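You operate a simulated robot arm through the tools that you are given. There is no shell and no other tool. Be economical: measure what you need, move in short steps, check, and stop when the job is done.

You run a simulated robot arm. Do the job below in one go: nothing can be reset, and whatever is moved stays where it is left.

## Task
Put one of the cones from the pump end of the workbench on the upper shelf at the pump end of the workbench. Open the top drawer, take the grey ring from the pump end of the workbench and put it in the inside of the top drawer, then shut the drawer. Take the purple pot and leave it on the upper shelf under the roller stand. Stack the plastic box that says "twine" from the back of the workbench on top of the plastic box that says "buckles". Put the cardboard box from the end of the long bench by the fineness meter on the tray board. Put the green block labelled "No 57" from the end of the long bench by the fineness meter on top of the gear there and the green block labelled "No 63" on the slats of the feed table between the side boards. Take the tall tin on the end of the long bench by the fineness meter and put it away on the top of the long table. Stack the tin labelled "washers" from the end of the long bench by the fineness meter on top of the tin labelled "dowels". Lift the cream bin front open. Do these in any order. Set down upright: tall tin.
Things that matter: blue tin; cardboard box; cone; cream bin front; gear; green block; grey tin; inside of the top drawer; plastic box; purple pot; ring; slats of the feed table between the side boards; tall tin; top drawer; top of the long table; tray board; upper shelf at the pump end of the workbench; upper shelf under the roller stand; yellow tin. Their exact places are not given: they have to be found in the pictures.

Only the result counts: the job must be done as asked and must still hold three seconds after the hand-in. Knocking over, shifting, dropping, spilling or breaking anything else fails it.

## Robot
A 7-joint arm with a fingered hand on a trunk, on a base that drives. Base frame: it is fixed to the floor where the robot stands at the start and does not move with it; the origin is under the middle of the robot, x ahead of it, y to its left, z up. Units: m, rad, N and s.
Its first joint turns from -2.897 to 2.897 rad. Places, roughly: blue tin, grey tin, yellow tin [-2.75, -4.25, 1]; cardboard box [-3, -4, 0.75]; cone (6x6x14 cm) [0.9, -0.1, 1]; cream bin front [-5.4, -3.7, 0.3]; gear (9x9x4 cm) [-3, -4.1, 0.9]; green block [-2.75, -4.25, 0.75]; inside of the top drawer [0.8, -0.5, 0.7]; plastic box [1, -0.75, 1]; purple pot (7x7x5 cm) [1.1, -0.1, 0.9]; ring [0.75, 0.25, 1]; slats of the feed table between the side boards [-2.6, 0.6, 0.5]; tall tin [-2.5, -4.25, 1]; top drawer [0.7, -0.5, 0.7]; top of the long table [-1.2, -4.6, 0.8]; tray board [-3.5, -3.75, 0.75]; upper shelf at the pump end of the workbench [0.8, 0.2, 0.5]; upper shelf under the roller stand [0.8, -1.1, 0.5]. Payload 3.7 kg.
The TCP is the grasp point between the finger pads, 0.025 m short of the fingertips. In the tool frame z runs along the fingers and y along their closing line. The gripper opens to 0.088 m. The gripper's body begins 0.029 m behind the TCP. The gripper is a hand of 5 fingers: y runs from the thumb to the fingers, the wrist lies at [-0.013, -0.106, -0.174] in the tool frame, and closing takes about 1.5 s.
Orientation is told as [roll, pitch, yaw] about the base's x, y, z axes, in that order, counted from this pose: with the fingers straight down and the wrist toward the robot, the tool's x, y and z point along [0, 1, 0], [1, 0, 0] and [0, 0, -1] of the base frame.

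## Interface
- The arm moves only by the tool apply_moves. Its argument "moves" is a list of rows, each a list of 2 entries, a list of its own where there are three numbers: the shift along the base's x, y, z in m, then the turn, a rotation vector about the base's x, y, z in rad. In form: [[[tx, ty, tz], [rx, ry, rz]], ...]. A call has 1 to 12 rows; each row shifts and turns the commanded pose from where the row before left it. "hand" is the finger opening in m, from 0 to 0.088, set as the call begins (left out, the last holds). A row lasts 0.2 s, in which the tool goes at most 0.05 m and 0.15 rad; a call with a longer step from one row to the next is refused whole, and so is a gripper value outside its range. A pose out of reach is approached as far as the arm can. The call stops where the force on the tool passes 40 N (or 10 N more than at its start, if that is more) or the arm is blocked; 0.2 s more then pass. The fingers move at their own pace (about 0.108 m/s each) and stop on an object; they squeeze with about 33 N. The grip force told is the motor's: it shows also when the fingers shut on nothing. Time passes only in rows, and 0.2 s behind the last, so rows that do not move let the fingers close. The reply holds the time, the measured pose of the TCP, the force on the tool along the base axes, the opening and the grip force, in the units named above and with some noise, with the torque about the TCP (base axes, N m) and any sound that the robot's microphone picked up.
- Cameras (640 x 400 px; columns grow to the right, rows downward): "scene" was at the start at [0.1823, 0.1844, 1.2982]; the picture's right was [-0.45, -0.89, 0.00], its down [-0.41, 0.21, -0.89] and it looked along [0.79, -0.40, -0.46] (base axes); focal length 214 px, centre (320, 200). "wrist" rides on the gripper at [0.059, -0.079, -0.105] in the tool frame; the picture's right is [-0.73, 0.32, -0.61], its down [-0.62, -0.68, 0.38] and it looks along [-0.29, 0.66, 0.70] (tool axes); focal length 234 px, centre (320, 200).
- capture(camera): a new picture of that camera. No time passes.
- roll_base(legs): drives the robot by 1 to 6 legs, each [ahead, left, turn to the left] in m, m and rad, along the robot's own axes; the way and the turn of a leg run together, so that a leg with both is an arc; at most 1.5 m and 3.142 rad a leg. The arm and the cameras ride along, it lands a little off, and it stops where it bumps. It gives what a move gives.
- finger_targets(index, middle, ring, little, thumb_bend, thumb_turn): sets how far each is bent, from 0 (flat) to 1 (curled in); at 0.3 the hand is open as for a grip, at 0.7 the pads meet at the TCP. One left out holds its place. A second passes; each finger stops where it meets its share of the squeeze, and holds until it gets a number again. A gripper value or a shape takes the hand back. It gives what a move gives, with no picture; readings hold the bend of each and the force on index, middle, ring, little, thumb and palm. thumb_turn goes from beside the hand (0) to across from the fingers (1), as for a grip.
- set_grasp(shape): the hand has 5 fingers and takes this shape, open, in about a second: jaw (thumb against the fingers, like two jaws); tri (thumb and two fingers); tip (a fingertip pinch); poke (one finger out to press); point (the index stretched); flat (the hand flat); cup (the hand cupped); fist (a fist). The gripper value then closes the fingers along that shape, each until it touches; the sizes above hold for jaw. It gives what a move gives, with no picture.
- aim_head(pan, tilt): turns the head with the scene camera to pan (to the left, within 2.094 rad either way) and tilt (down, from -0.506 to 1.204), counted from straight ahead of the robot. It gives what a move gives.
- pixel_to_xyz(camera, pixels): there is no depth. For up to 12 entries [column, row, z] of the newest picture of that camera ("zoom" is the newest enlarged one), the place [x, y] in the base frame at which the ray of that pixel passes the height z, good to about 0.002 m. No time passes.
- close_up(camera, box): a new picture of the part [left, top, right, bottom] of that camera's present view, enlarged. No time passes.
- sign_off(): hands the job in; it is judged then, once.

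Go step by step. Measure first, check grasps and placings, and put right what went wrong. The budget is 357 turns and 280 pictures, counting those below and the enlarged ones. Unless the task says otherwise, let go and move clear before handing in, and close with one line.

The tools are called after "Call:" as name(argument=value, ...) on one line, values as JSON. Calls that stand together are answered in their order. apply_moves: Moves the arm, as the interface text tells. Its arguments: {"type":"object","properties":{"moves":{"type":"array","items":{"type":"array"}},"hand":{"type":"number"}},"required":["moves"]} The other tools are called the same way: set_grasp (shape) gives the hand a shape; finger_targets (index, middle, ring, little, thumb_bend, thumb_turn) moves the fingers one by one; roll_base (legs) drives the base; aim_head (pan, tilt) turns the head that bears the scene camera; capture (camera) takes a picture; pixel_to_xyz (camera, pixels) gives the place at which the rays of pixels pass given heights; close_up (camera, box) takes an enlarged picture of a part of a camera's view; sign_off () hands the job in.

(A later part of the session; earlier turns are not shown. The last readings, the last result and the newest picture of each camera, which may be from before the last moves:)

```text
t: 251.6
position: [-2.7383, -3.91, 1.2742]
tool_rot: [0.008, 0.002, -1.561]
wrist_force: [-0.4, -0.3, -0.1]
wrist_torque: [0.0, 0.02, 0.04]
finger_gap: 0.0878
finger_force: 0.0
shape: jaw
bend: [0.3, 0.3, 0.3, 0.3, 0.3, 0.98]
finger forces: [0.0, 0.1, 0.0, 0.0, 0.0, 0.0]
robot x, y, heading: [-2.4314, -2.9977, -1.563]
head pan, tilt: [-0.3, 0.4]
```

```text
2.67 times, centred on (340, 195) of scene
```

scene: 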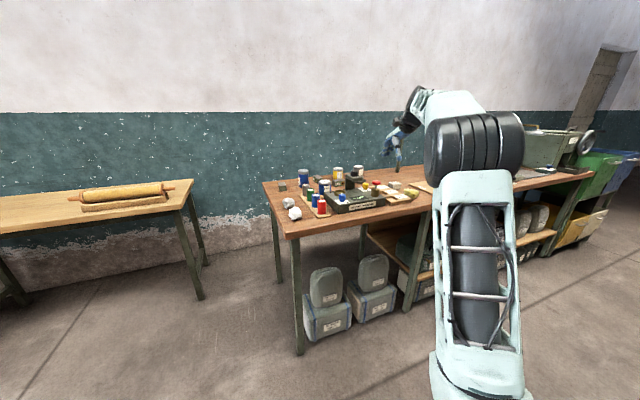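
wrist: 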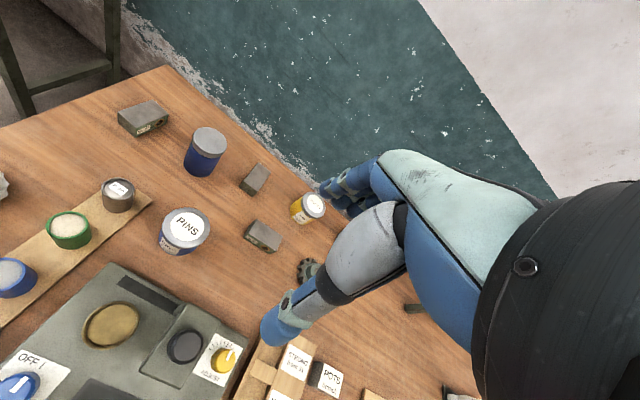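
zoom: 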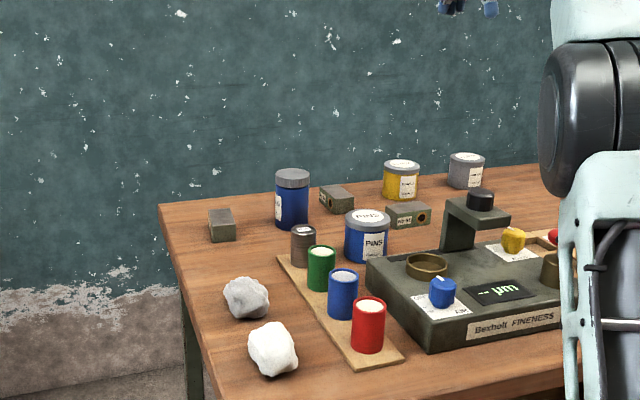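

Call:
close_up(camera="wrist", box=[230, 160, 340, 260])

Call:
close_up(camera="wrist", box=[110, 90, 230, 180])

Call:
close_up(camera="scene", box=[330, 160, 430, 230])

```text
4.00 times, centred on (285, 210) of wrist
```

zoom: 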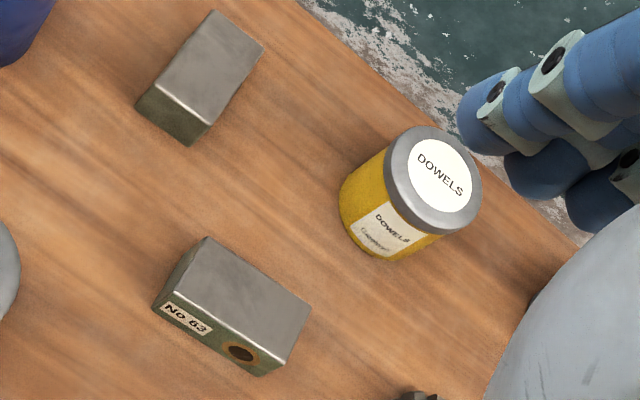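

```text
4.44 times, centred on (170, 135) of wrist
```

zoom: 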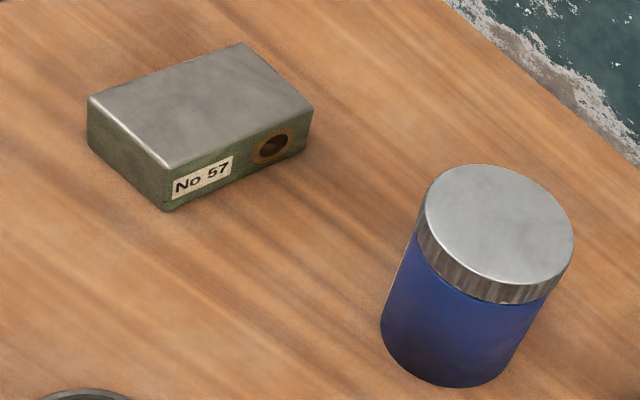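

```text
5.71 times, centred on (380, 195) of scene
```

zoom: 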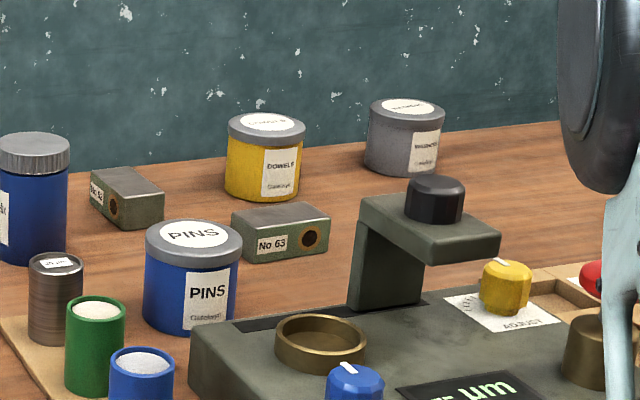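

Washers is the grey tin (likely), dowels the yellow tin; No 57 at (143,117), No 63 at (263,236), gear at (307,268). Triangulate bench height with the back-left corner.

Call:
pixel_to_xyz(camera="wrist", pixels=[[163, 67, 0.8], [163, 67, 0.85], [163, 67, 0.9], [253, 180, 0.87], [263, 252, 0.85], [310, 270, 0.88]])

Call:
capture(camera="scene")

Call:
pixel_to_xyz(camera="scene", pixels=[[280, 196.5, 0.8], [280, 196.5, 0.85], [280, 196.5, 0.9], [366, 182, 0.9], [366, 182, 0.95]])

```text
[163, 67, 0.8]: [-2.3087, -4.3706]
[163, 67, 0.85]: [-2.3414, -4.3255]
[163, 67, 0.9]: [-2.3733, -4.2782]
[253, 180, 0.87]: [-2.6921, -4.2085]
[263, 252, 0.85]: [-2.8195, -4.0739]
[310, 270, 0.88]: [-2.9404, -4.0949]
```

```text
118 pictures are left
```

scene: 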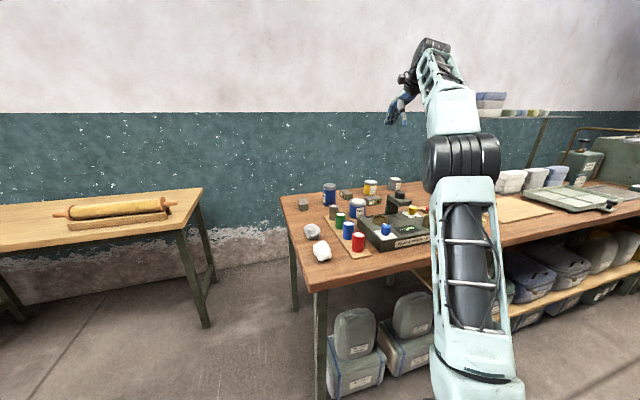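

```text
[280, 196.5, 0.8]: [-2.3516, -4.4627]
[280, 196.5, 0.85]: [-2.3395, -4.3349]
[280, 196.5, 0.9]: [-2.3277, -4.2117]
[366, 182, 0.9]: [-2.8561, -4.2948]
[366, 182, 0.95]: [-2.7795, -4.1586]
```

Bench top is z=0.85 exactly by both cameras. Now place each object.

Call:
pixel_to_xyz(camera="wrist", pixels=[[199.3, 166, 0.85], [210.5, 140.6, 0.96], [210.5, 140.6, 0.97], [301, 219, 0.85], [315.8, 203.8, 0.93], [264.5, 234, 0.885], [143, 113.6, 0.885], [309, 268, 0.88], [183, 224, 0.93], [178, 245, 0.85], [253, 178, 0.885]])

Call:
close_up(camera="scene", box=[290, 165, 440, 255])

```text
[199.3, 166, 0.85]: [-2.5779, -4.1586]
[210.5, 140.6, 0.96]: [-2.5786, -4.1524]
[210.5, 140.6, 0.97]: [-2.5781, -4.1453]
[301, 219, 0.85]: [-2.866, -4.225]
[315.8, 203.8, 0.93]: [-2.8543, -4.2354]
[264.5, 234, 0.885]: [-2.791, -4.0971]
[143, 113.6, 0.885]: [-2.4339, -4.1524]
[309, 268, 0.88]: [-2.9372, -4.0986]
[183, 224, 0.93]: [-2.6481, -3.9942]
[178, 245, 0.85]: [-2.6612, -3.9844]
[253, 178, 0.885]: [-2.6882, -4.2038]
```

```text
4.27 times, centred on (365, 210) of scene
```

zoom: 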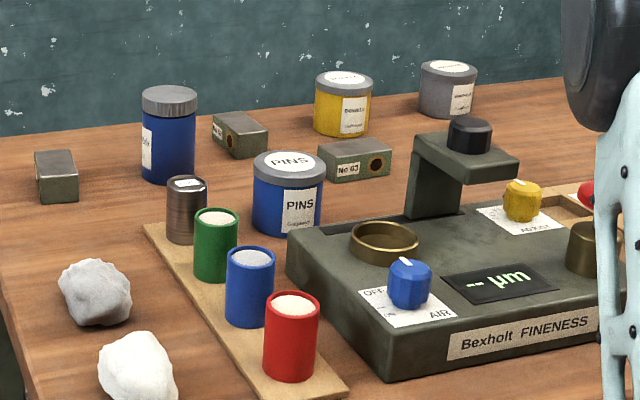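

Call:
pixel_to_xyz(camera="zoom", pixels=[[447, 108, 0.85], [448, 68, 0.93], [343, 126, 0.85], [344, 78, 0.93], [169, 172, 0.85], [168, 93, 0.965], [362, 172, 0.85], [57, 190, 0.85], [60, 160, 0.885]])

Call:
apply_moves(moves=[[[-0.04, 0.02, 0], [0, 0, 0]], [[-0.04, 0.02, 0], [0, 0, 0]], [[-0.04, 0.02, 0], [0, 0, 0]], [[-0.04, 0, 0], [0, 0, 0]], [[-0.04, 0, 0], [0, 0, 0]]])

Call:
capture(camera="wrist")

```text
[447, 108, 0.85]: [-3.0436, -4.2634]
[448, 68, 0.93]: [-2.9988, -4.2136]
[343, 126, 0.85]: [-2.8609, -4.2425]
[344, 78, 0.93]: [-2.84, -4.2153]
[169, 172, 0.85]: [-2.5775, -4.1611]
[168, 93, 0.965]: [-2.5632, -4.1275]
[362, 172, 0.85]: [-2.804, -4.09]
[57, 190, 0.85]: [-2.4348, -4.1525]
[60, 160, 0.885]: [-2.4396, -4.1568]
```

```text
t: 252.8
position: [-2.9098, -3.8329, 1.263]
tool_rot: [0.009, 0.0, -1.559]
wrist_force: [0.3, -1.2, 0.0]
wrist_torque: [0.02, 0.05, -0.01]
finger_gap: 0.0878
finger_force: 0.1
shape: jaw
bend: [0.3, 0.3, 0.3, 0.3, 0.3, 0.98]
finger forces: [0.0, 0.0, 0.0, 0.0, 0.0, 0.0]
out of reach, approached as far as the arm can: row 4, 5
robot x, y, heading: [-2.4296, -3.0043, -1.573]
head pan, tilt: [-0.3, 0.4]
```

```text
116 pictures are left
```

wrist: 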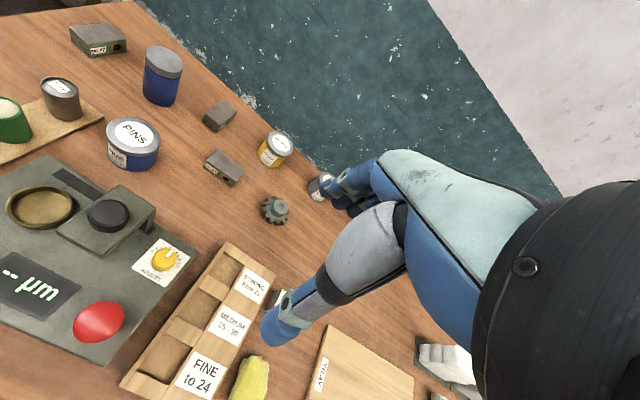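

Shift the robot right 0.3 and slightly forward for reach; check floor clearance of the bags and bench edge.

Call:
pixel_to_xyz(camera="scene", pixels=[[335, 398, 0.0], [384, 350, 0.15], [430, 368, 0.0], [315, 291, 0.85], [318, 398, 0.05]])

Call:
roll_base(legs=[[0.0, -0.3, 0], [0.07, 0, 0.005]])

Call:
apply_moves(moves=[[[0.04, 0, 0], [0, 0, 0]], [[0.04, -0.02, 0], [0, 0, 0]], [[0.04, -0.03, 0], [0, 0, 0]], [[0, -0.045, 0], [0, 0, 0]], [[0, -0.045, -0.01], [0, 0, 0]]])

Call:
capture(camera="wrist")

```text
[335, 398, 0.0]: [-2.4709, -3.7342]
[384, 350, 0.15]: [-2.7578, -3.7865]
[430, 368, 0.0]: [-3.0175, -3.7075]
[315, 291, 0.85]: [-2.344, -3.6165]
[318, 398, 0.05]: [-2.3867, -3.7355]
```

```text
t: 255.4
position: [-3.207, -3.9101, 1.2628]
tool_rot: [0.007, 0.001, -1.552]
wrist_force: [0.3, 0.0, -0.7]
wrist_torque: [0.0, 0.0, 0.0]
finger_gap: 0.0878
finger_force: 0.2
shape: jaw
bend: [0.3, 0.3, 0.3, 0.3, 0.3, 0.98]
finger forces: [0.0, 0.0, 0.0, 0.0, 0.0, 0.0]
robot x, y, heading: [-2.729, -3.0762, -1.556]
head pan, tilt: [-0.3, 0.4]
```

```text
t: 256.6
position: [-3.0729, -4.0341, 1.2356]
tool_rot: [0.006, -0.002, -1.555]
wrist_force: [0.1, 1.5, 1.5]
wrist_torque: [-0.06, 0.01, 0.03]
finger_gap: 0.0878
finger_force: 0.1
shape: jaw
bend: [0.3, 0.3, 0.3, 0.3, 0.3, 0.98]
finger forces: [0.0, 0.0, 0.1, 0.0, 0.0, 0.0]
out of reach, approached as far as the arm can: row 4, 5
robot x, y, heading: [-2.7289, -3.0753, -1.556]
head pan, tilt: [-0.3, 0.4]
```

```text
115 pictures are left
```

wrist: 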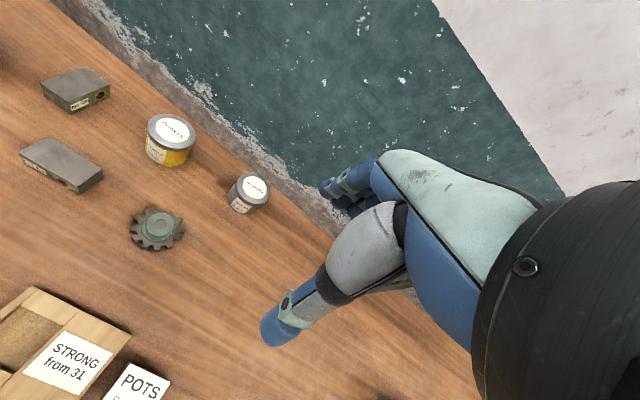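

Call:
close_up(camera="wrist", box=[100, 90, 300, 270])

Call:
pixel_to_xyz(camera="wrist", pixels=[[253, 187, 0.91], [253, 187, 0.92], [244, 203, 0.85], [171, 131, 0.93], [166, 150, 0.85], [157, 228, 0.88], [62, 163, 0.885]])

```text
2.22 times, centred on (200, 180) of wrist
```

zoom: 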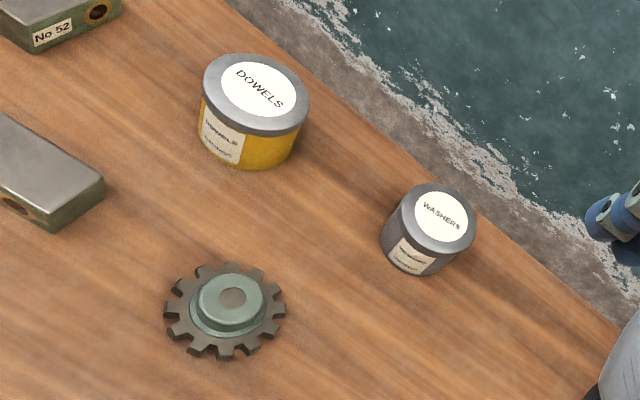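

```text
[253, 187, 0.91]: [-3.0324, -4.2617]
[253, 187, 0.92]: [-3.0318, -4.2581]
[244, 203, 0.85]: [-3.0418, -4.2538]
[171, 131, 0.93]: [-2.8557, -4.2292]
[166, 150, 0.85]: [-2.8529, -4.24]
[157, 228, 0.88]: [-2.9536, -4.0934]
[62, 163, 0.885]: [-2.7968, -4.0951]
```

Washers tin at (-3.038,-4.256). I need ~0.1 m more reach: move the base forward 0.11 and right 0.08, then go above the tin.

Call:
roll_base(legs=[[0.105, -0.08, -0.01]])

Call:
apply_moves(moves=[[[0.03, -0.02, -0.02], [0, 0, 0]], [[0.03, -0.025, -0.02], [0, 0, 0]], [[0.03, -0.025, -0.02], [0, 0, 0]], [[0.02, -0.025, -0.02], [0, 0, 0]], [[0, -0.02, -0.03], [0, 0, 0]], [[0, 0, 0], [0, 0, 0]]])

Call:
capture(camera="wrist")

```text
t: 257.9
position: [-3.1575, -4.14, 1.235]
tool_rot: [0.008, 0.001, -1.559]
wrist_force: [0.9, -0.7, 0.9]
wrist_torque: [0.0, -0.02, 0.0]
finger_gap: 0.0879
finger_force: 0.1
shape: jaw
bend: [0.3, 0.3, 0.3, 0.3, 0.3, 0.98]
finger forces: [0.1, 0.0, 0.0, 0.0, 0.1, 0.1]
robot x, y, heading: [-2.8138, -3.1812, -1.565]
head pan, tilt: [-0.3, 0.4]
```

```text
t: 259.4
position: [-3.0477, -4.2582, 1.1246]
tool_rot: [0.007, 0.001, -1.557]
wrist_force: [-0.3, -0.5, -0.3]
wrist_torque: [-0.02, 0.0, 0.03]
finger_gap: 0.0876
finger_force: 0.0
shape: jaw
bend: [0.3, 0.3, 0.3, 0.3, 0.3, 0.98]
finger forces: [0.1, 0.0, 0.0, 0.0, 0.0, 0.0]
robot x, y, heading: [-2.8095, -3.1852, -1.561]
head pan, tilt: [-0.3, 0.4]
```

```text
113 pictures are left
```

wrist: 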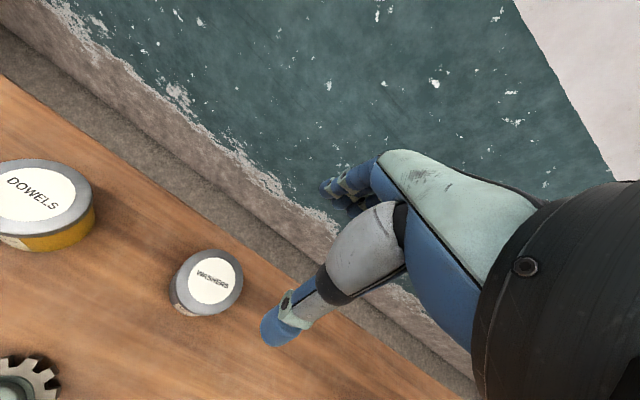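

Call:
pixel_to_xyz(camera="wrist", pixels=[[211, 280, 0.915], [200, 300, 0.86], [41, 195, 0.93], [50, 232, 0.86], [171, 290, 0.91], [242, 270, 0.91]])

```text
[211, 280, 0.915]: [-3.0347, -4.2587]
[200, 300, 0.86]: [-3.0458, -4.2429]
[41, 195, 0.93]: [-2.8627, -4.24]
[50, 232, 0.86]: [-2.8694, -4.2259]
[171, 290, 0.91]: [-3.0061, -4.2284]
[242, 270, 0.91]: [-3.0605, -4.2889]
```

Shift +0.010 in x and descend onto the washers tin.

Call:
apply_moves(moves=[[[0.01, 0.002, -0.045], [0, 0, 0]], [[0, 0, -0.045], [0, 0, 0]], [[0, 0, -0.045], [0, 0, 0]], [[0, 0, -0.045], [0, 0, 0]], [[0, 0, -0.04], [0, 0, 0]], [[0, 0, 0], [0, 0, 0]]])

Call:
capture(camera="wrist")

```text
t: 260.8
position: [-3.0375, -4.2538, 0.9082]
tool_rot: [0.008, -0.005, -1.559]
wrist_force: [2.7, -5.3, 18.0]
wrist_torque: [-0.41, -0.07, 0.01]
finger_gap: 0.0883
finger_force: 0.1
shape: jaw
bend: [0.25, 0.3, 0.3, 0.3, 0.28, 0.97]
finger forces: [12.8, 0.1, 0.0, 0.0, 3.4, 0.0]
robot x, y, heading: [-2.8119, -3.182, -1.561]
head pan, tilt: [-0.3, 0.4]
```

```text
112 pictures are left
```

wrist: 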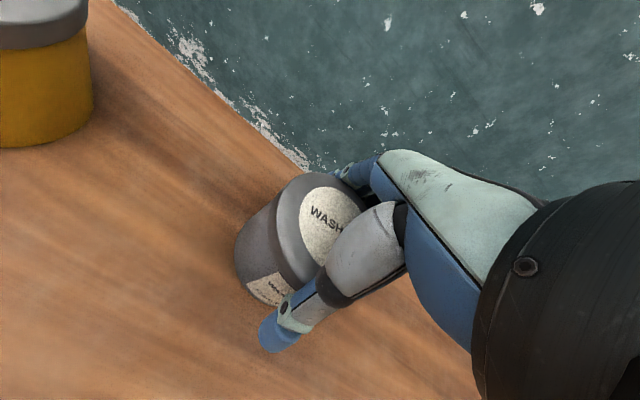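

Call:
apply_moves(moves=[[[0, 0, 0.002], [0, 0, 0]], [[0, 0, 0], [0, 0, 0]], [[0, 0, 0], [0, 0, 0]], [[0, 0, 0], [0, 0, 0]], [[0, 0, 0], [0, 0, 0]], [[0, 0, 0], [0, 0, 0]], [[0, 0, 0], [0, 0, 0]]], hand=0.04)

Call:
apply_moves(moves=[[[0, 0, 0.015], [0, 0, 0]], [[0, 0, 0.03], [0, 0, 0]], [[0, 0, 0.04], [0, 0, 0]], [[0, 0, 0.035], [0, 0, 0]], [[0, 0, 0], [0, 0, 0]]])

Call:
capture(camera="wrist")

Call:
close_up(camera="scene", box=[280, 80, 480, 230])

```text
t: 262.4
position: [-3.0381, -4.2534, 0.9074]
tool_rot: [0.008, 0.003, -1.559]
wrist_force: [2.1, 0.4, 9.4]
wrist_torque: [-0.34, 0.07, 0.05]
finger_gap: 0.0654
finger_force: 33.4
shape: jaw
bend: [0.23, 0.34, 0.35, 0.44, 0.52, 0.98]
finger forces: [30.1, 12.1, 3.8, 0.1, 46.2, 0.0]
robot x, y, heading: [-2.8116, -3.181, -1.561]
head pan, tilt: [-0.3, 0.4]
```

```text
t: 263.6
position: [-3.0392, -4.2533, 1.0249]
tool_rot: [0.007, 0.003, -1.558]
wrist_force: [0.8, 0.1, -3.7]
wrist_torque: [0.02, 0.01, 0.01]
finger_gap: 0.0654
finger_force: 33.3
shape: jaw
bend: [0.23, 0.34, 0.35, 0.44, 0.52, 0.98]
finger forces: [28.8, 12.5, 4.0, 0.0, 45.4, 0.1]
robot x, y, heading: [-2.8084, -3.1837, -1.563]
head pan, tilt: [-0.3, 0.4]
```

```text
111 pictures are left
```

wrist: 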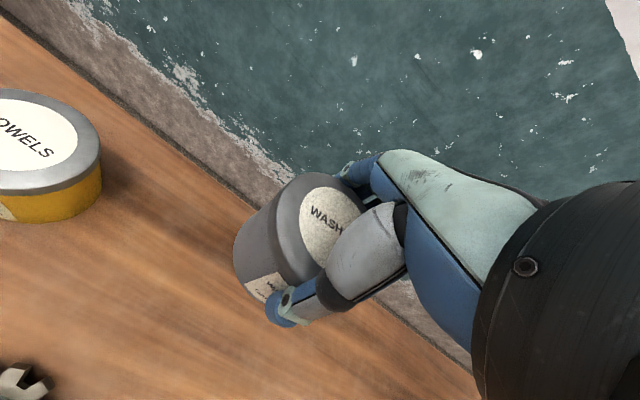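

```text
2.67 times, centred on (380, 155) of scene
```

zoom: 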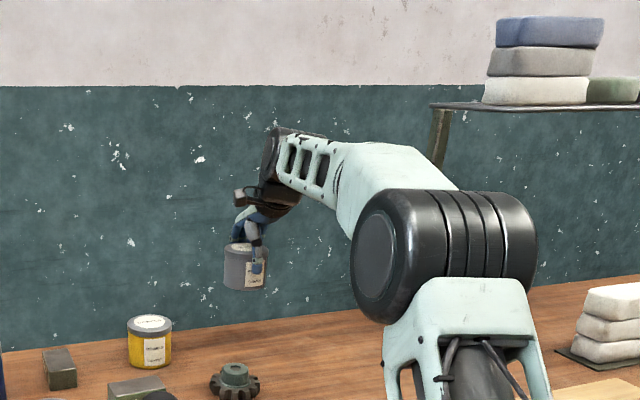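

Tin is held upright, bottom 0.0575 below the TCP. Move over the dowels tin (-2.861,-4.236).

Call:
apply_moves(moves=[[[0.035, 0.003, 0.005], [0, 0, 0]], [[0.036, 0.003, 0.005], [0, 0, 0]], [[0.036, 0.003, 0], [0, 0, 0]], [[0.036, 0.004, 0], [0, 0, 0]], [[0.035, 0.004, 0], [0, 0, 0]], [[0, 0, 0], [0, 0, 0]]])

Call:
capture(camera="wrist")

Call:
close_up(camera="scene", box=[280, 120, 440, 230])

```text
t: 264.9
position: [-2.8623, -4.2355, 1.0362]
tool_rot: [0.009, -0.001, -1.559]
wrist_force: [-0.3, 0.5, -3.9]
wrist_torque: [0.01, 0.02, 0.01]
finger_gap: 0.0656
finger_force: 33.4
shape: jaw
bend: [0.23, 0.34, 0.36, 0.44, 0.52, 0.98]
finger forces: [28.7, 12.4, 4.0, 0.0, 45.3, 0.0]
robot x, y, heading: [-2.8108, -3.1827, -1.563]
head pan, tilt: [-0.3, 0.4]
```

```text
109 pictures are left
```

wrist: 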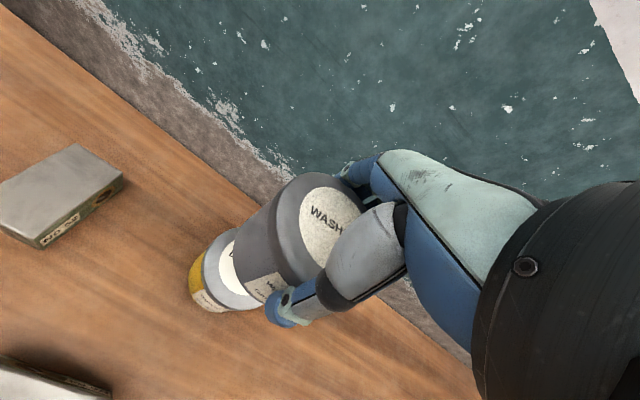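

```text
3.64 times, centred on (360, 175) of scene
```

zoom: 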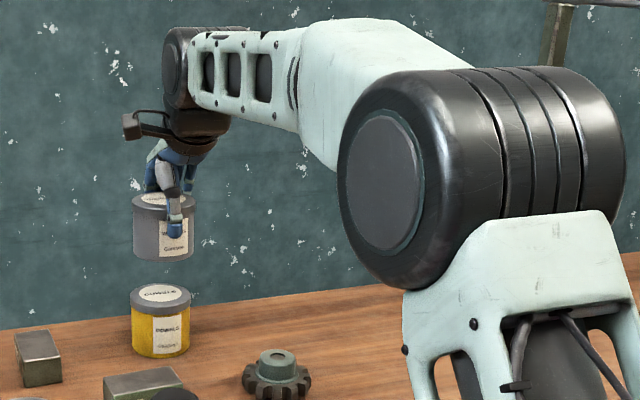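

Call:
pixel_to_xyz(camera="zoom", pixels=[[160, 294, 0.93], [160, 294, 0.925], [163, 200, 1.045], [160, 345, 0.85], [163, 251, 0.979]])

Call:
pixel_to_xyz(camera="wrist", pixels=[[202, 272, 0.925], [255, 308, 0.92], [222, 232, 0.925], [190, 285, 0.85], [215, 312, 0.85]])

```text
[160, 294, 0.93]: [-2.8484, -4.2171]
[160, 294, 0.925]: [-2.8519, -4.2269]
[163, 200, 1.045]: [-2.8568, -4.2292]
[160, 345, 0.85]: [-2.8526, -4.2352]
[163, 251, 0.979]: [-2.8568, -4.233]
```

```text
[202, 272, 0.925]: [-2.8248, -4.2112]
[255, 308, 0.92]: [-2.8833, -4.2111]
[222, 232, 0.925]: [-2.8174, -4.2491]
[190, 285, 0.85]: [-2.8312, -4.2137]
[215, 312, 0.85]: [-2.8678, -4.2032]
```

Dowels centre ≈(-2.854,-4.236); tiny correction and lower.

Call:
apply_moves(moves=[[[0.004, -0.002, -0.02], [0, 0, 0]], [[0, 0, -0.018], [0, 0, 0]], [[0, 0, 0], [0, 0, 0]]])

Call:
apply_moves(moves=[[[0, 0, -0.004], [0, 0, 0]], [[0, 0, -0.004], [0, 0, 0]], [[0, 0, 0], [0, 0, 0]]])

Call:
apply_moves(moves=[[[0, 0, -0.004], [0, 0, 0]], [[0, 0, -0.004], [0, 0, 0]], [[0, 0, 0], [0, 0, 0]]])

```text
t: 265.8
position: [-2.8581, -4.2361, 0.998]
tool_rot: [0.006, 0.001, -1.558]
wrist_force: [0.7, 0.4, -2.9]
wrist_torque: [0.04, 0.02, -0.01]
finger_gap: 0.0654
finger_force: 32.9
shape: jaw
bend: [0.23, 0.34, 0.36, 0.44, 0.52, 0.98]
finger forces: [28.7, 12.5, 4.1, 0.1, 45.1, 0.0]
robot x, y, heading: [-2.8117, -3.1806, -1.563]
head pan, tilt: [-0.3, 0.4]
```

```text
t: 266.6
position: [-2.8556, -4.2385, 0.9898]
tool_rot: [0.006, 0.003, -1.558]
wrist_force: [0.1, 0.1, -3.3]
wrist_torque: [0.02, 0.02, -0.02]
finger_gap: 0.0657
finger_force: 33.4
shape: jaw
bend: [0.23, 0.34, 0.36, 0.44, 0.52, 0.98]
finger forces: [28.7, 12.4, 4.0, 0.0, 45.1, 0.1]
robot x, y, heading: [-2.8135, -3.1825, -1.556]
head pan, tilt: [-0.3, 0.4]
```

```text
t: 267.4
position: [-2.8553, -4.2386, 0.9839]
tool_rot: [0.005, 0.0, -1.557]
wrist_force: [-0.1, 0.8, -2.8]
wrist_torque: [-0.04, 0.0, 0.01]
finger_gap: 0.0652
finger_force: 32.7
shape: jaw
bend: [0.23, 0.34, 0.36, 0.44, 0.52, 0.98]
finger forces: [28.6, 12.4, 4.0, 0.1, 45.1, 0.0]
robot x, y, heading: [-2.8107, -3.1837, -1.563]
head pan, tilt: [-0.3, 0.4]
```

Call:
apply_moves(moves=[[[0, 0, -0.004], [0, 0, 0]], [[0, 0, -0.003], [0, 0, 0]], [[0, 0, 0], [0, 0, 0]]])

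Call:
apply_moves(moves=[[[0, 0, -0.003], [0, 0, 0]], [[0, 0, -0.003], [0, 0, 0]], [[0, 0, 0], [0, 0, 0]]])

Call:
close_up(camera="scene", box=[290, 140, 410, 230])

```text
t: 268.1
position: [-2.8557, -4.2373, 0.9801]
tool_rot: [0.008, -0.006, -1.559]
wrist_force: [3.3, -5.0, 33.9]
wrist_torque: [-0.24, 0.11, 0.03]
finger_gap: 0.0648
finger_force: 32.7
shape: jaw
bend: [0.23, 0.34, 0.35, 0.44, 0.53, 0.98]
finger forces: [31.2, 13.0, 4.8, 0.0, 45.3, 0.0]
robot x, y, heading: [-2.8142, -3.1877, -1.562]
head pan, tilt: [-0.3, 0.4]
```

```text
t: 268.5
position: [-2.8556, -4.2392, 0.9799]
tool_rot: [0.01, -0.014, -1.559]
wrist_force: [1.1, 2.7, 14.1]
wrist_torque: [-0.01, 0.1, -0.06]
finger_gap: 0.0646
finger_force: 33.1
shape: jaw
bend: [0.23, 0.35, 0.36, 0.44, 0.54, 0.98]
finger forces: [27.9, 12.2, 4.4, 0.1, 45.5, 0.0]
robot x, y, heading: [-2.8105, -3.1848, -1.564]
head pan, tilt: [-0.3, 0.4]
stopped in row 1: the force on the tool passed its limit (the readings are from after the stop); the commanded pose is now the measured one
```

```text
4.44 times, centred on (350, 185) of scene
```

zoom: 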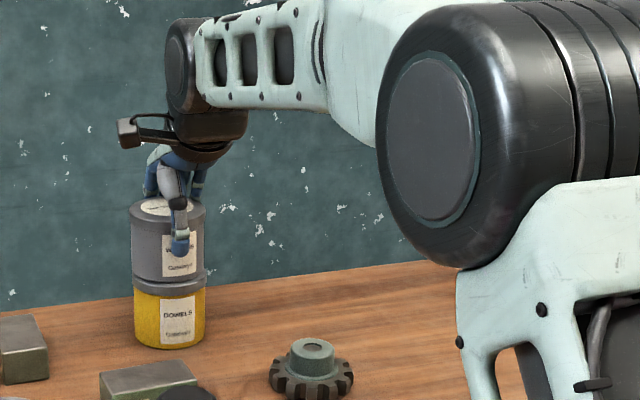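

Tin rests on dowels squarely. Ease, open, lift.

Call:
apply_moves(moves=[[[0, 0, 0.001], [0, 0, 0]], [[0, 0, 0], [0, 0, 0]], [[0, 0, 0], [0, 0, 0]], [[0, 0, 0], [0, 0, 0]], [[0, 0, 0], [0, 0, 0]], [[0, 0, 0], [0, 0, 0]], [[0, 0, 0], [0, 0, 0]]], hand=0.088)

Call:
apply_moves(moves=[[[0, 0, 0.02], [0, 0, 0]], [[0, 0, 0.03], [0, 0, 0]], [[0, 0, 0.04], [0, 0, 0]], [[0, 0, 0.04], [0, 0, 0]], [[0, 0.02, 0.04], [0, 0, 0]], [[0, 0.04, 0.02], [0, 0, 0]]])

Call:
capture(camera="wrist")

```text
t: 270.1
position: [-2.8557, -4.2381, 0.9801]
tool_rot: [0.008, -0.009, -1.559]
wrist_force: [3.2, -3.6, 19.0]
wrist_torque: [-0.33, -0.05, 0.03]
finger_gap: 0.0879
finger_force: 0.1
shape: jaw
bend: [0.25, 0.3, 0.3, 0.3, 0.28, 0.97]
finger forces: [13.1, 0.0, 0.1, 0.0, 5.1, 0.0]
robot x, y, heading: [-2.8129, -3.1821, -1.562]
head pan, tilt: [-0.3, 0.4]
```

```text
t: 271.5
position: [-2.8566, -4.18, 1.1684]
tool_rot: [0.008, -0.005, -1.557]
wrist_force: [-0.8, -1.0, -0.7]
wrist_torque: [0.03, -0.02, -0.02]
finger_gap: 0.0879
finger_force: 0.1
shape: jaw
bend: [0.3, 0.3, 0.3, 0.3, 0.3, 0.97]
finger forces: [0.0, 0.1, 0.1, 0.0, 0.0, 0.1]
robot x, y, heading: [-2.8131, -3.1834, -1.561]
head pan, tilt: [-0.3, 0.4]
```

```text
106 pictures are left
```

wrist: 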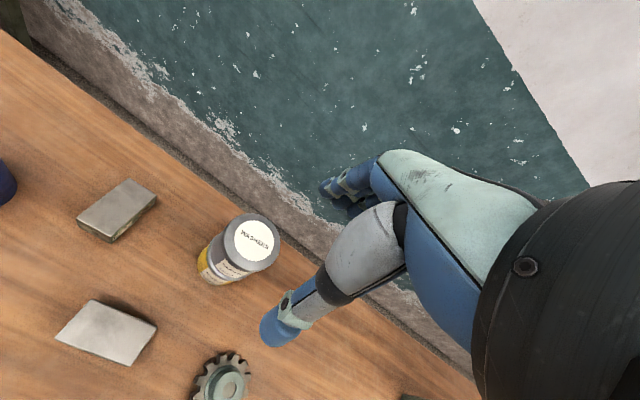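

Stack is good. Shift left 0.31 so both block 57 and the gear are within reach, and look at block 57.

Call:
roll_base(legs=[[0, 0.31, -0.008]])

Call:
apply_moves(moves=[[[0.02, 0.03, 0.01], [0, 0, 0]], [[0.03, 0.03, 0], [0, 0, 0]], [[0.03, 0, 0], [0, 0, 0]]])

Call:
capture(camera="wrist")

```text
t: 273.6
position: [-2.5509, -4.177, 1.1685]
tool_rot: [0.008, -0.006, -1.562]
wrist_force: [0.7, -0.2, 0.3]
wrist_torque: [-0.02, -0.01, 0.02]
finger_gap: 0.088
finger_force: 0.0
shape: jaw
bend: [0.3, 0.3, 0.3, 0.3, 0.3, 0.97]
finger forces: [0.0, 0.1, 0.0, 0.1, 0.0, 0.0]
robot x, y, heading: [-2.5004, -3.1823, -1.568]
head pan, tilt: [-0.3, 0.4]
```

```text
t: 274.4
position: [-2.4687, -4.1193, 1.1766]
tool_rot: [0.006, -0.007, -1.565]
wrist_force: [-0.1, 0.0, -0.4]
wrist_torque: [0.02, 0.0, 0.0]
finger_gap: 0.0877
finger_force: 0.1
shape: jaw
bend: [0.3, 0.3, 0.3, 0.3, 0.3, 0.97]
finger forces: [0.0, 0.1, 0.0, 0.0, 0.1, 0.2]
robot x, y, heading: [-2.4996, -3.1798, -1.574]
head pan, tilt: [-0.3, 0.4]
```

```text
105 pictures are left
```

wrist: 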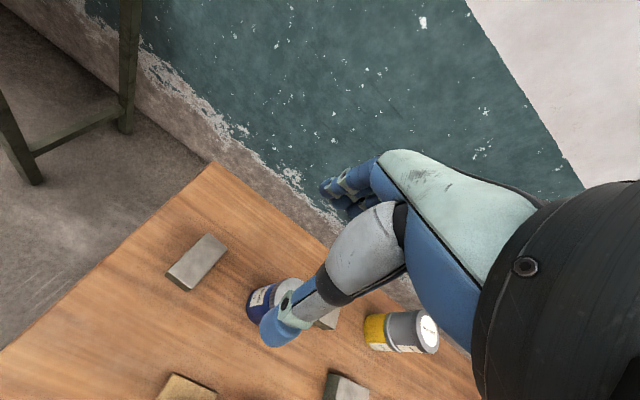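

Call:
close_up(camera="wrist", box=[140, 210, 270, 310])

```text
4.00 times, centred on (205, 260) of wrist
```

zoom: 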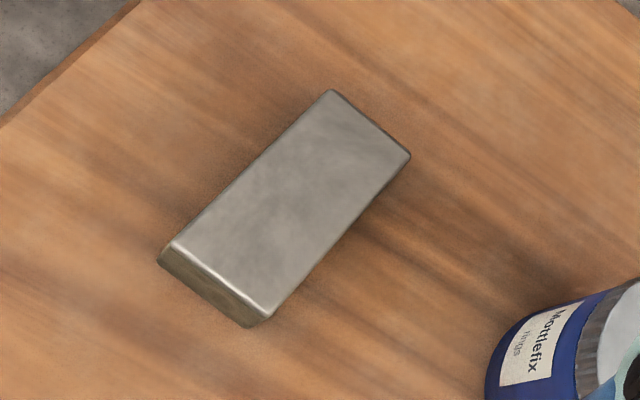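

Call:
pixel_to_xyz(camera="zoom", pixels=[[330, 90, 0.885], [410, 155, 0.885], [265, 315, 0.885], [172, 242, 0.885], [250, 325, 0.85], [160, 262, 0.85], [290, 205, 0.885]])

```text
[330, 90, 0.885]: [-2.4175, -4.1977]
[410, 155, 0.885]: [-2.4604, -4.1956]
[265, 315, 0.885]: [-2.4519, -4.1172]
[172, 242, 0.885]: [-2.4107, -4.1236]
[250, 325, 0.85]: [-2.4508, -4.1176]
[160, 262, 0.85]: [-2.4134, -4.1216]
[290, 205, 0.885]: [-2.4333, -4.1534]
```

Block 57: centre (-2.435,-4.158), long axis ≈ y, 0.043 wide, 0.035 high. Turn the hand so it closes along x with wrist to +x, and go above.

Call:
apply_moves(moves=[[[0.003, -0.0035, 0], [0, 0, -0.142]], [[0.003, -0.0035, 0], [0, 0, -0.142]], [[0.003, -0.0035, 0], [0, 0, -0.142]], [[0.003, -0.0035, 0], [0, 0, -0.142]], [[0.003, -0.0035, 0], [0, 0, -0.142]], [[0.003, -0.0035, 0], [0, 0, -0.142]], [[0.003, -0.0035, 0], [0, 0, -0.142]], [[0.003, -0.0035, 0], [0, 0, -0.142]], [[0.003, -0.0035, 0], [0, 0, -0.142]], [[0.003, -0.0035, 0], [0, 0, -0.142]], [[0.003, -0.0035, 0], [0, 0, -0.142]], [[0, 0, -0.04], [0, 0, 0]]])

Call:
capture(camera="wrist")

```text
t: 277.0
position: [-2.4421, -4.1483, 1.1383]
tool_rot: [0.01, -0.007, -2.891]
wrist_force: [-0.1, 0.0, 0.7]
wrist_torque: [0.01, -0.02, 0.05]
finger_gap: 0.0879
finger_force: 0.1
shape: jaw
bend: [0.3, 0.3, 0.3, 0.3, 0.3, 0.97]
finger forces: [0.0, 0.1, 0.0, 0.1, 0.0, 0.1]
out of reach, approached as far as the arm can: row 10, 11
robot x, y, heading: [-2.5018, -3.1854, -1.568]
head pan, tilt: [-0.3, 0.4]
```

```text
103 pictures are left
```

wrist: 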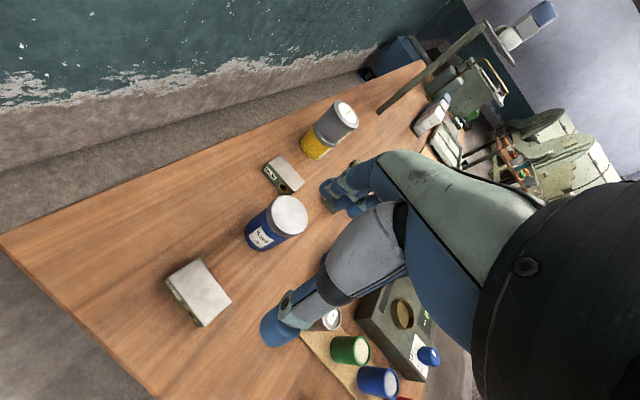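

Wrist limit reached 0.24 rad short; use the other side (yaw≈-0.11, wrist over the tall tin with 5 cm clearance).

Call:
apply_moves(moves=[[[0, 0, 0], [0, 0, 0.1465]], [[0, 0, 0], [0, 0, 0.1465]], [[0, 0, 0], [0, 0, 0.1465]], [[0, 0, 0], [0, 0, 0.1465]], [[0, 0, 0], [0, 0, 0.1465]], [[0, 0, 0], [0, 0, 0.1465]], [[0, 0, 0], [0, 0, 0.1465]], [[0, 0, 0], [0, 0, 0.1465]], [[0, 0, 0], [0, 0, 0.1465]], [[0, 0, 0], [0, 0, 0.1465]], [[0, 0, 0], [0, 0, 0.1465]], [[0, 0, 0], [0, 0, 0.1465]]])

Call:
apply_moves(moves=[[[0.001, -0.0015, 0], [0, 0, 0.1465]], [[0.001, -0.0015, 0], [0, 0, 0.1465]], [[0.001, -0.0015, 0], [0, 0, 0.1465]], [[0.001, -0.0015, 0], [0, 0, 0.1465]], [[0.001, -0.0015, 0], [0, 0, 0.1465]], [[0.001, -0.0015, 0], [0, 0, 0.1465]], [[0.001, 0, 0], [0, 0, 0.1465]], [[0, 0, -0.04], [0, 0, 0]], [[0, 0, 0], [0, 0, 0]]])

Call:
capture(camera="wrist")

```text
t: 279.6
position: [-2.4433, -4.1502, 1.1382]
tool_rot: [0.009, -0.009, -1.129]
wrist_force: [0.1, -0.6, -0.1]
wrist_torque: [0.01, 0.02, 0.0]
finger_gap: 0.0879
finger_force: 0.1
shape: jaw
bend: [0.3, 0.3, 0.3, 0.3, 0.3, 0.97]
finger forces: [0.0, 0.0, 0.1, 0.0, 0.0, 0.0]
robot x, y, heading: [-2.4991, -3.1798, -1.569]
head pan, tilt: [-0.3, 0.4]
```

```text
t: 281.6
position: [-2.4368, -4.1609, 1.0985]
tool_rot: [0.008, -0.007, -0.106]
wrist_force: [0.0, 0.3, 0.5]
wrist_torque: [-0.03, 0.04, -0.01]
finger_gap: 0.0879
finger_force: 0.0
shape: jaw
bend: [0.3, 0.3, 0.3, 0.3, 0.3, 0.97]
finger forces: [0.1, 0.0, 0.0, 0.1, 0.0, 0.0]
robot x, y, heading: [-2.5032, -3.1822, -1.57]
head pan, tilt: [-0.3, 0.4]
```

```text
102 pictures are left
```

wrist: 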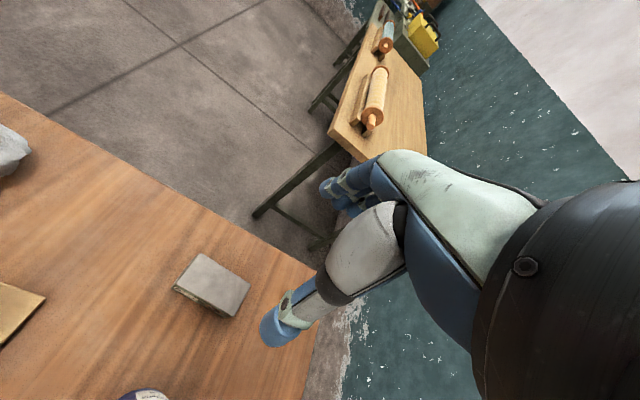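

Call:
close_up(camera="wrist", box=[150, 230, 280, 340])

```text
3.64 times, centred on (215, 285) of wrist
```

zoom: 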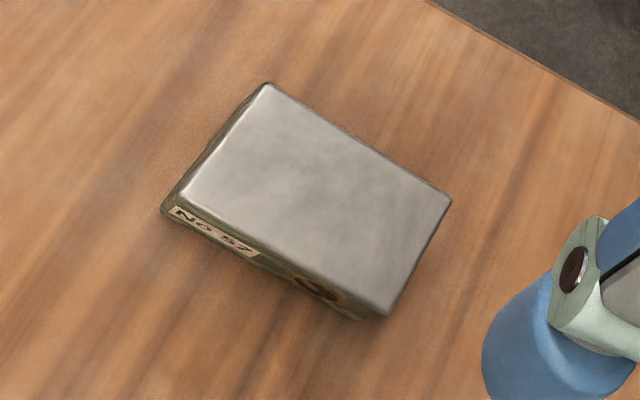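

Call:
pixel_to_xyz(camera="zoom", pixels=[[267, 85, 0.885], [450, 200, 0.885], [387, 315, 0.885], [183, 195, 0.885], [316, 198, 0.885]])

```text
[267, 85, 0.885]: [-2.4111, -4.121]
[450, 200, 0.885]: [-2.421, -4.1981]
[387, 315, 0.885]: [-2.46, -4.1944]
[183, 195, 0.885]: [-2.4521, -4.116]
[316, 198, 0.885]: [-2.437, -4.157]
```

Alignment is right. Descend and close.

Call:
apply_moves(moves=[[[0, 0.003, -0.045], [0, 0, 0]], [[0, 0, -0.045], [0, 0, 0]], [[0, 0, -0.045], [0, 0, 0]], [[0, 0, -0.04], [0, 0, 0]], [[0, 0, -0.03], [0, 0, 0]], [[0, 0, 0], [0, 0, 0]]])

Call:
capture(camera="wrist")

Call:
apply_moves(moves=[[[0, 0, 0.002], [0, 0, 0]], [[0, 0, 0], [0, 0, 0]], [[0, 0, 0], [0, 0, 0]], [[0, 0, 0], [0, 0, 0]], [[0, 0, 0], [0, 0, 0]], [[0, 0, 0], [0, 0, 0]], [[0, 0, 0], [0, 0, 0]]], hand=0.025)

```text
t: 283.0
position: [-2.4359, -4.1583, 0.889]
tool_rot: [0.01, -0.007, -0.109]
wrist_force: [-0.1, 0.3, 0.8]
wrist_torque: [-0.04, 0.01, 0.01]
finger_gap: 0.0879
finger_force: 0.0
shape: jaw
bend: [0.3, 0.3, 0.3, 0.3, 0.3, 0.97]
finger forces: [0.1, 0.0, 0.1, 0.0, 0.0, 0.0]
robot x, y, heading: [-2.5004, -3.1801, -1.568]
head pan, tilt: [-0.3, 0.4]
```

```text
100 pictures are left
```

wrist: 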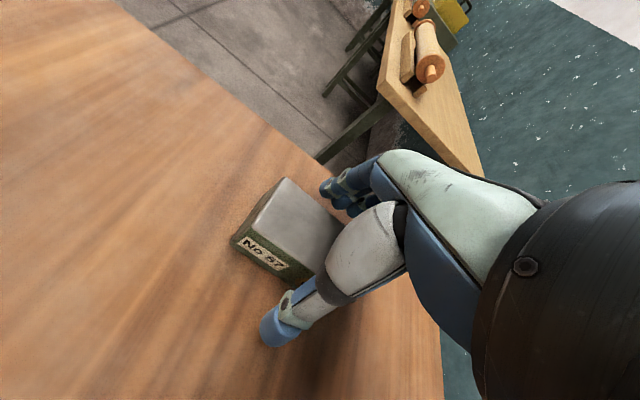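

```text
t: 284.6
position: [-2.4371, -4.1589, 0.8935]
tool_rot: [0.01, -0.006, -0.107]
wrist_force: [-1.0, -0.5, -0.3]
wrist_torque: [-0.01, 0.05, 0.11]
finger_gap: 0.0378
finger_force: 33.1
shape: jaw
bend: [0.74, 0.47, 0.44, 0.44, 0.72, 1.0]
finger forces: [15.7, 8.5, 3.8, 1.9, 30.2, 0.0]
robot x, y, heading: [-2.4998, -3.1784, -1.566]
head pan, tilt: [-0.3, 0.4]
```

Gripped (0.038). Lift to clear all, then drive right 0.5 so the block is over the gear.

Call:
apply_moves(moves=[[[0, 0, 0.02], [0, 0, 0]], [[0, 0, 0.04], [0, 0, 0]], [[0, 0.01, 0.045], [0, 0, 0]], [[0, 0.015, 0.045], [0, 0, 0]], [[0, 0.015, 0.045], [0, 0, 0]], [[0, 0.015, 0.035], [0, 0, 0]]])

Call:
roll_base(legs=[[0, -0.5, 0]])

Call:
capture(camera="wrist")

Call:
close_up(camera="scene", box=[260, 100, 460, 240])

```text
t: 286.0
position: [-2.4387, -4.1004, 1.1231]
tool_rot: [0.011, -0.008, -0.106]
wrist_force: [-0.2, -0.9, -7.7]
wrist_torque: [-0.04, -0.04, 0.03]
finger_gap: 0.0372
finger_force: 32.8
shape: jaw
bend: [0.74, 0.49, 0.48, 0.48, 0.72, 0.98]
finger forces: [17.5, 7.7, 3.8, 1.2, 30.5, 0.0]
robot x, y, heading: [-2.4986, -3.1838, -1.566]
head pan, tilt: [-0.3, 0.4]
```

```text
t: 289.0
position: [-2.9333, -4.102, 1.1239]
tool_rot: [0.009, -0.006, -0.099]
wrist_force: [0.0, 0.4, -7.6]
wrist_torque: [-0.01, 0.0, -0.01]
finger_gap: 0.0371
finger_force: 33.5
shape: jaw
bend: [0.74, 0.49, 0.48, 0.48, 0.72, 0.98]
finger forces: [17.6, 7.8, 3.9, 1.2, 30.5, 0.0]
robot x, y, heading: [-3.0041, -3.184, -1.559]
head pan, tilt: [-0.3, 0.4]
```

```text
99 pictures are left
```

wrist: 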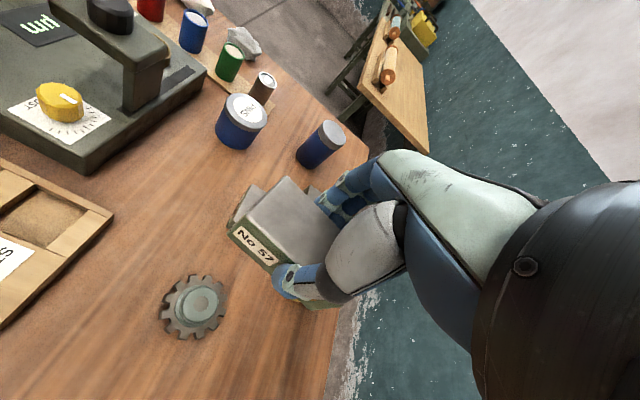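

```text
2.86 times, centred on (360, 170) of scene
```

zoom: 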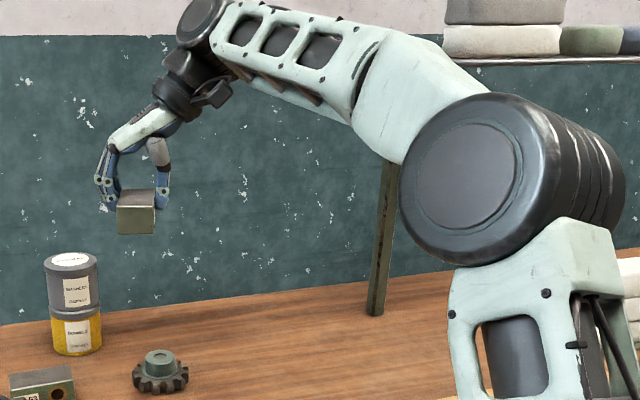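

Call:
pixel_to_xyz(camera="wrist", pixels=[[200, 299, 0.89], [196, 307, 0.86]])

Call:
pixel_to_xyz(camera="zoom", pixels=[[161, 356, 0.89], [160, 378, 0.86], [136, 235, 1.08], [136, 190, 1.115]])

```text
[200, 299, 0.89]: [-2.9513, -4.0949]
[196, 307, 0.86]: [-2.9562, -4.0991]
```

```text
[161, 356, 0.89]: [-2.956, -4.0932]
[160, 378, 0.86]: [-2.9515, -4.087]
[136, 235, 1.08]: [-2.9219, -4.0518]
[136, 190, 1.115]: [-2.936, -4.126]
```

Gear centre (-2.953,-4.094). Align and lower.

Call:
apply_moves(moves=[[[-0.01, 0.0045, -0.03], [0, 0, 0]], [[-0.01, 0.0045, -0.04], [0, 0, 0]], [[0, 0, -0.04], [0, 0, 0]], [[0, 0, -0.04], [0, 0, 0]], [[0, 0, -0.022], [0, 0, 0]], [[0, 0, 0], [0, 0, 0]]])

Call:
close_up(camera="scene", box=[260, 140, 400, 250])

Call:
capture(camera="wrist")

```text
t: 290.4
position: [-2.9542, -4.0942, 0.9514]
tool_rot: [0.008, -0.007, -0.1]
wrist_force: [-0.7, -0.1, -7.0]
wrist_torque: [-0.02, 0.04, 0.05]
finger_gap: 0.0374
finger_force: 32.8
shape: jaw
bend: [0.74, 0.49, 0.48, 0.48, 0.72, 0.98]
finger forces: [17.6, 7.9, 3.9, 1.0, 30.4, 0.0]
robot x, y, heading: [-3.0097, -3.1865, -1.559]
head pan, tilt: [-0.3, 0.4]
```

```text
3.64 times, centred on (330, 195) of scene
```

zoom: 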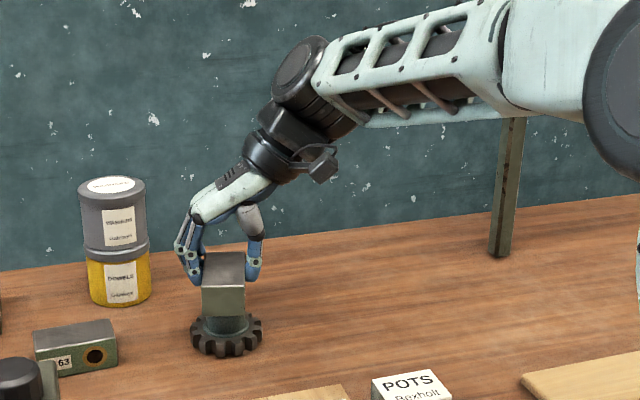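

```text
96 pictures are left
```

wrist: 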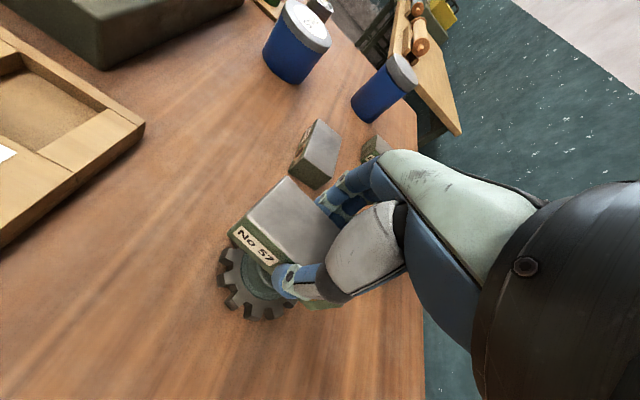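

Call:
apply_moves(moves=[[[0, 0, -0.006], [0, 0, 0]], [[0, 0, -0.005], [0, 0, 0]], [[0, 0, 0], [0, 0, 0]]])

Call:
apply_moves(moves=[[[0, 0, -0.004], [0, 0, 0]], [[0, 0, -0.003], [0, 0, 0]], [[0, 0, 0], [0, 0, 0]]])

Call:
apply_moves(moves=[[[0, 0, -0.003], [0, 0, 0]], [[0, 0, -0.003], [0, 0, 0]], [[0, 0, 0], [0, 0, 0]]])

```text
t: 291.2
position: [-2.9533, -4.0935, 0.9398]
tool_rot: [0.007, -0.008, -0.098]
wrist_force: [0.1, 0.6, -6.7]
wrist_torque: [-0.02, -0.02, 0.02]
finger_gap: 0.0373
finger_force: 33.0
shape: jaw
bend: [0.74, 0.49, 0.48, 0.48, 0.72, 0.98]
finger forces: [17.6, 7.8, 3.8, 1.1, 30.4, 0.0]
robot x, y, heading: [-3.0048, -3.183, -1.558]
head pan, tilt: [-0.3, 0.4]
```

```text
t: 292.0
position: [-2.954, -4.0938, 0.9346]
tool_rot: [0.01, -0.007, -0.099]
wrist_force: [0.4, -1.2, -5.0]
wrist_torque: [-0.02, 0.01, 0.01]
finger_gap: 0.0373
finger_force: 33.4
shape: jaw
bend: [0.74, 0.49, 0.48, 0.48, 0.72, 0.98]
finger forces: [17.7, 7.9, 4.1, 1.3, 30.4, 0.0]
robot x, y, heading: [-3.0029, -3.1832, -1.56]
head pan, tilt: [-0.3, 0.4]
```

```text
t: 292.8
position: [-2.9534, -4.0947, 0.9314]
tool_rot: [0.003, -0.008, -0.099]
wrist_force: [-0.7, -1.6, 29.4]
wrist_torque: [-0.07, 0.03, 0.08]
finger_gap: 0.0386
finger_force: 32.9
shape: jaw
bend: [0.74, 0.48, 0.48, 0.48, 0.72, 0.97]
finger forces: [18.7, 9.9, 5.0, 1.5, 35.3, 0.1]
robot x, y, heading: [-3.004, -3.1897, -1.559]
head pan, tilt: [-0.3, 0.4]
```

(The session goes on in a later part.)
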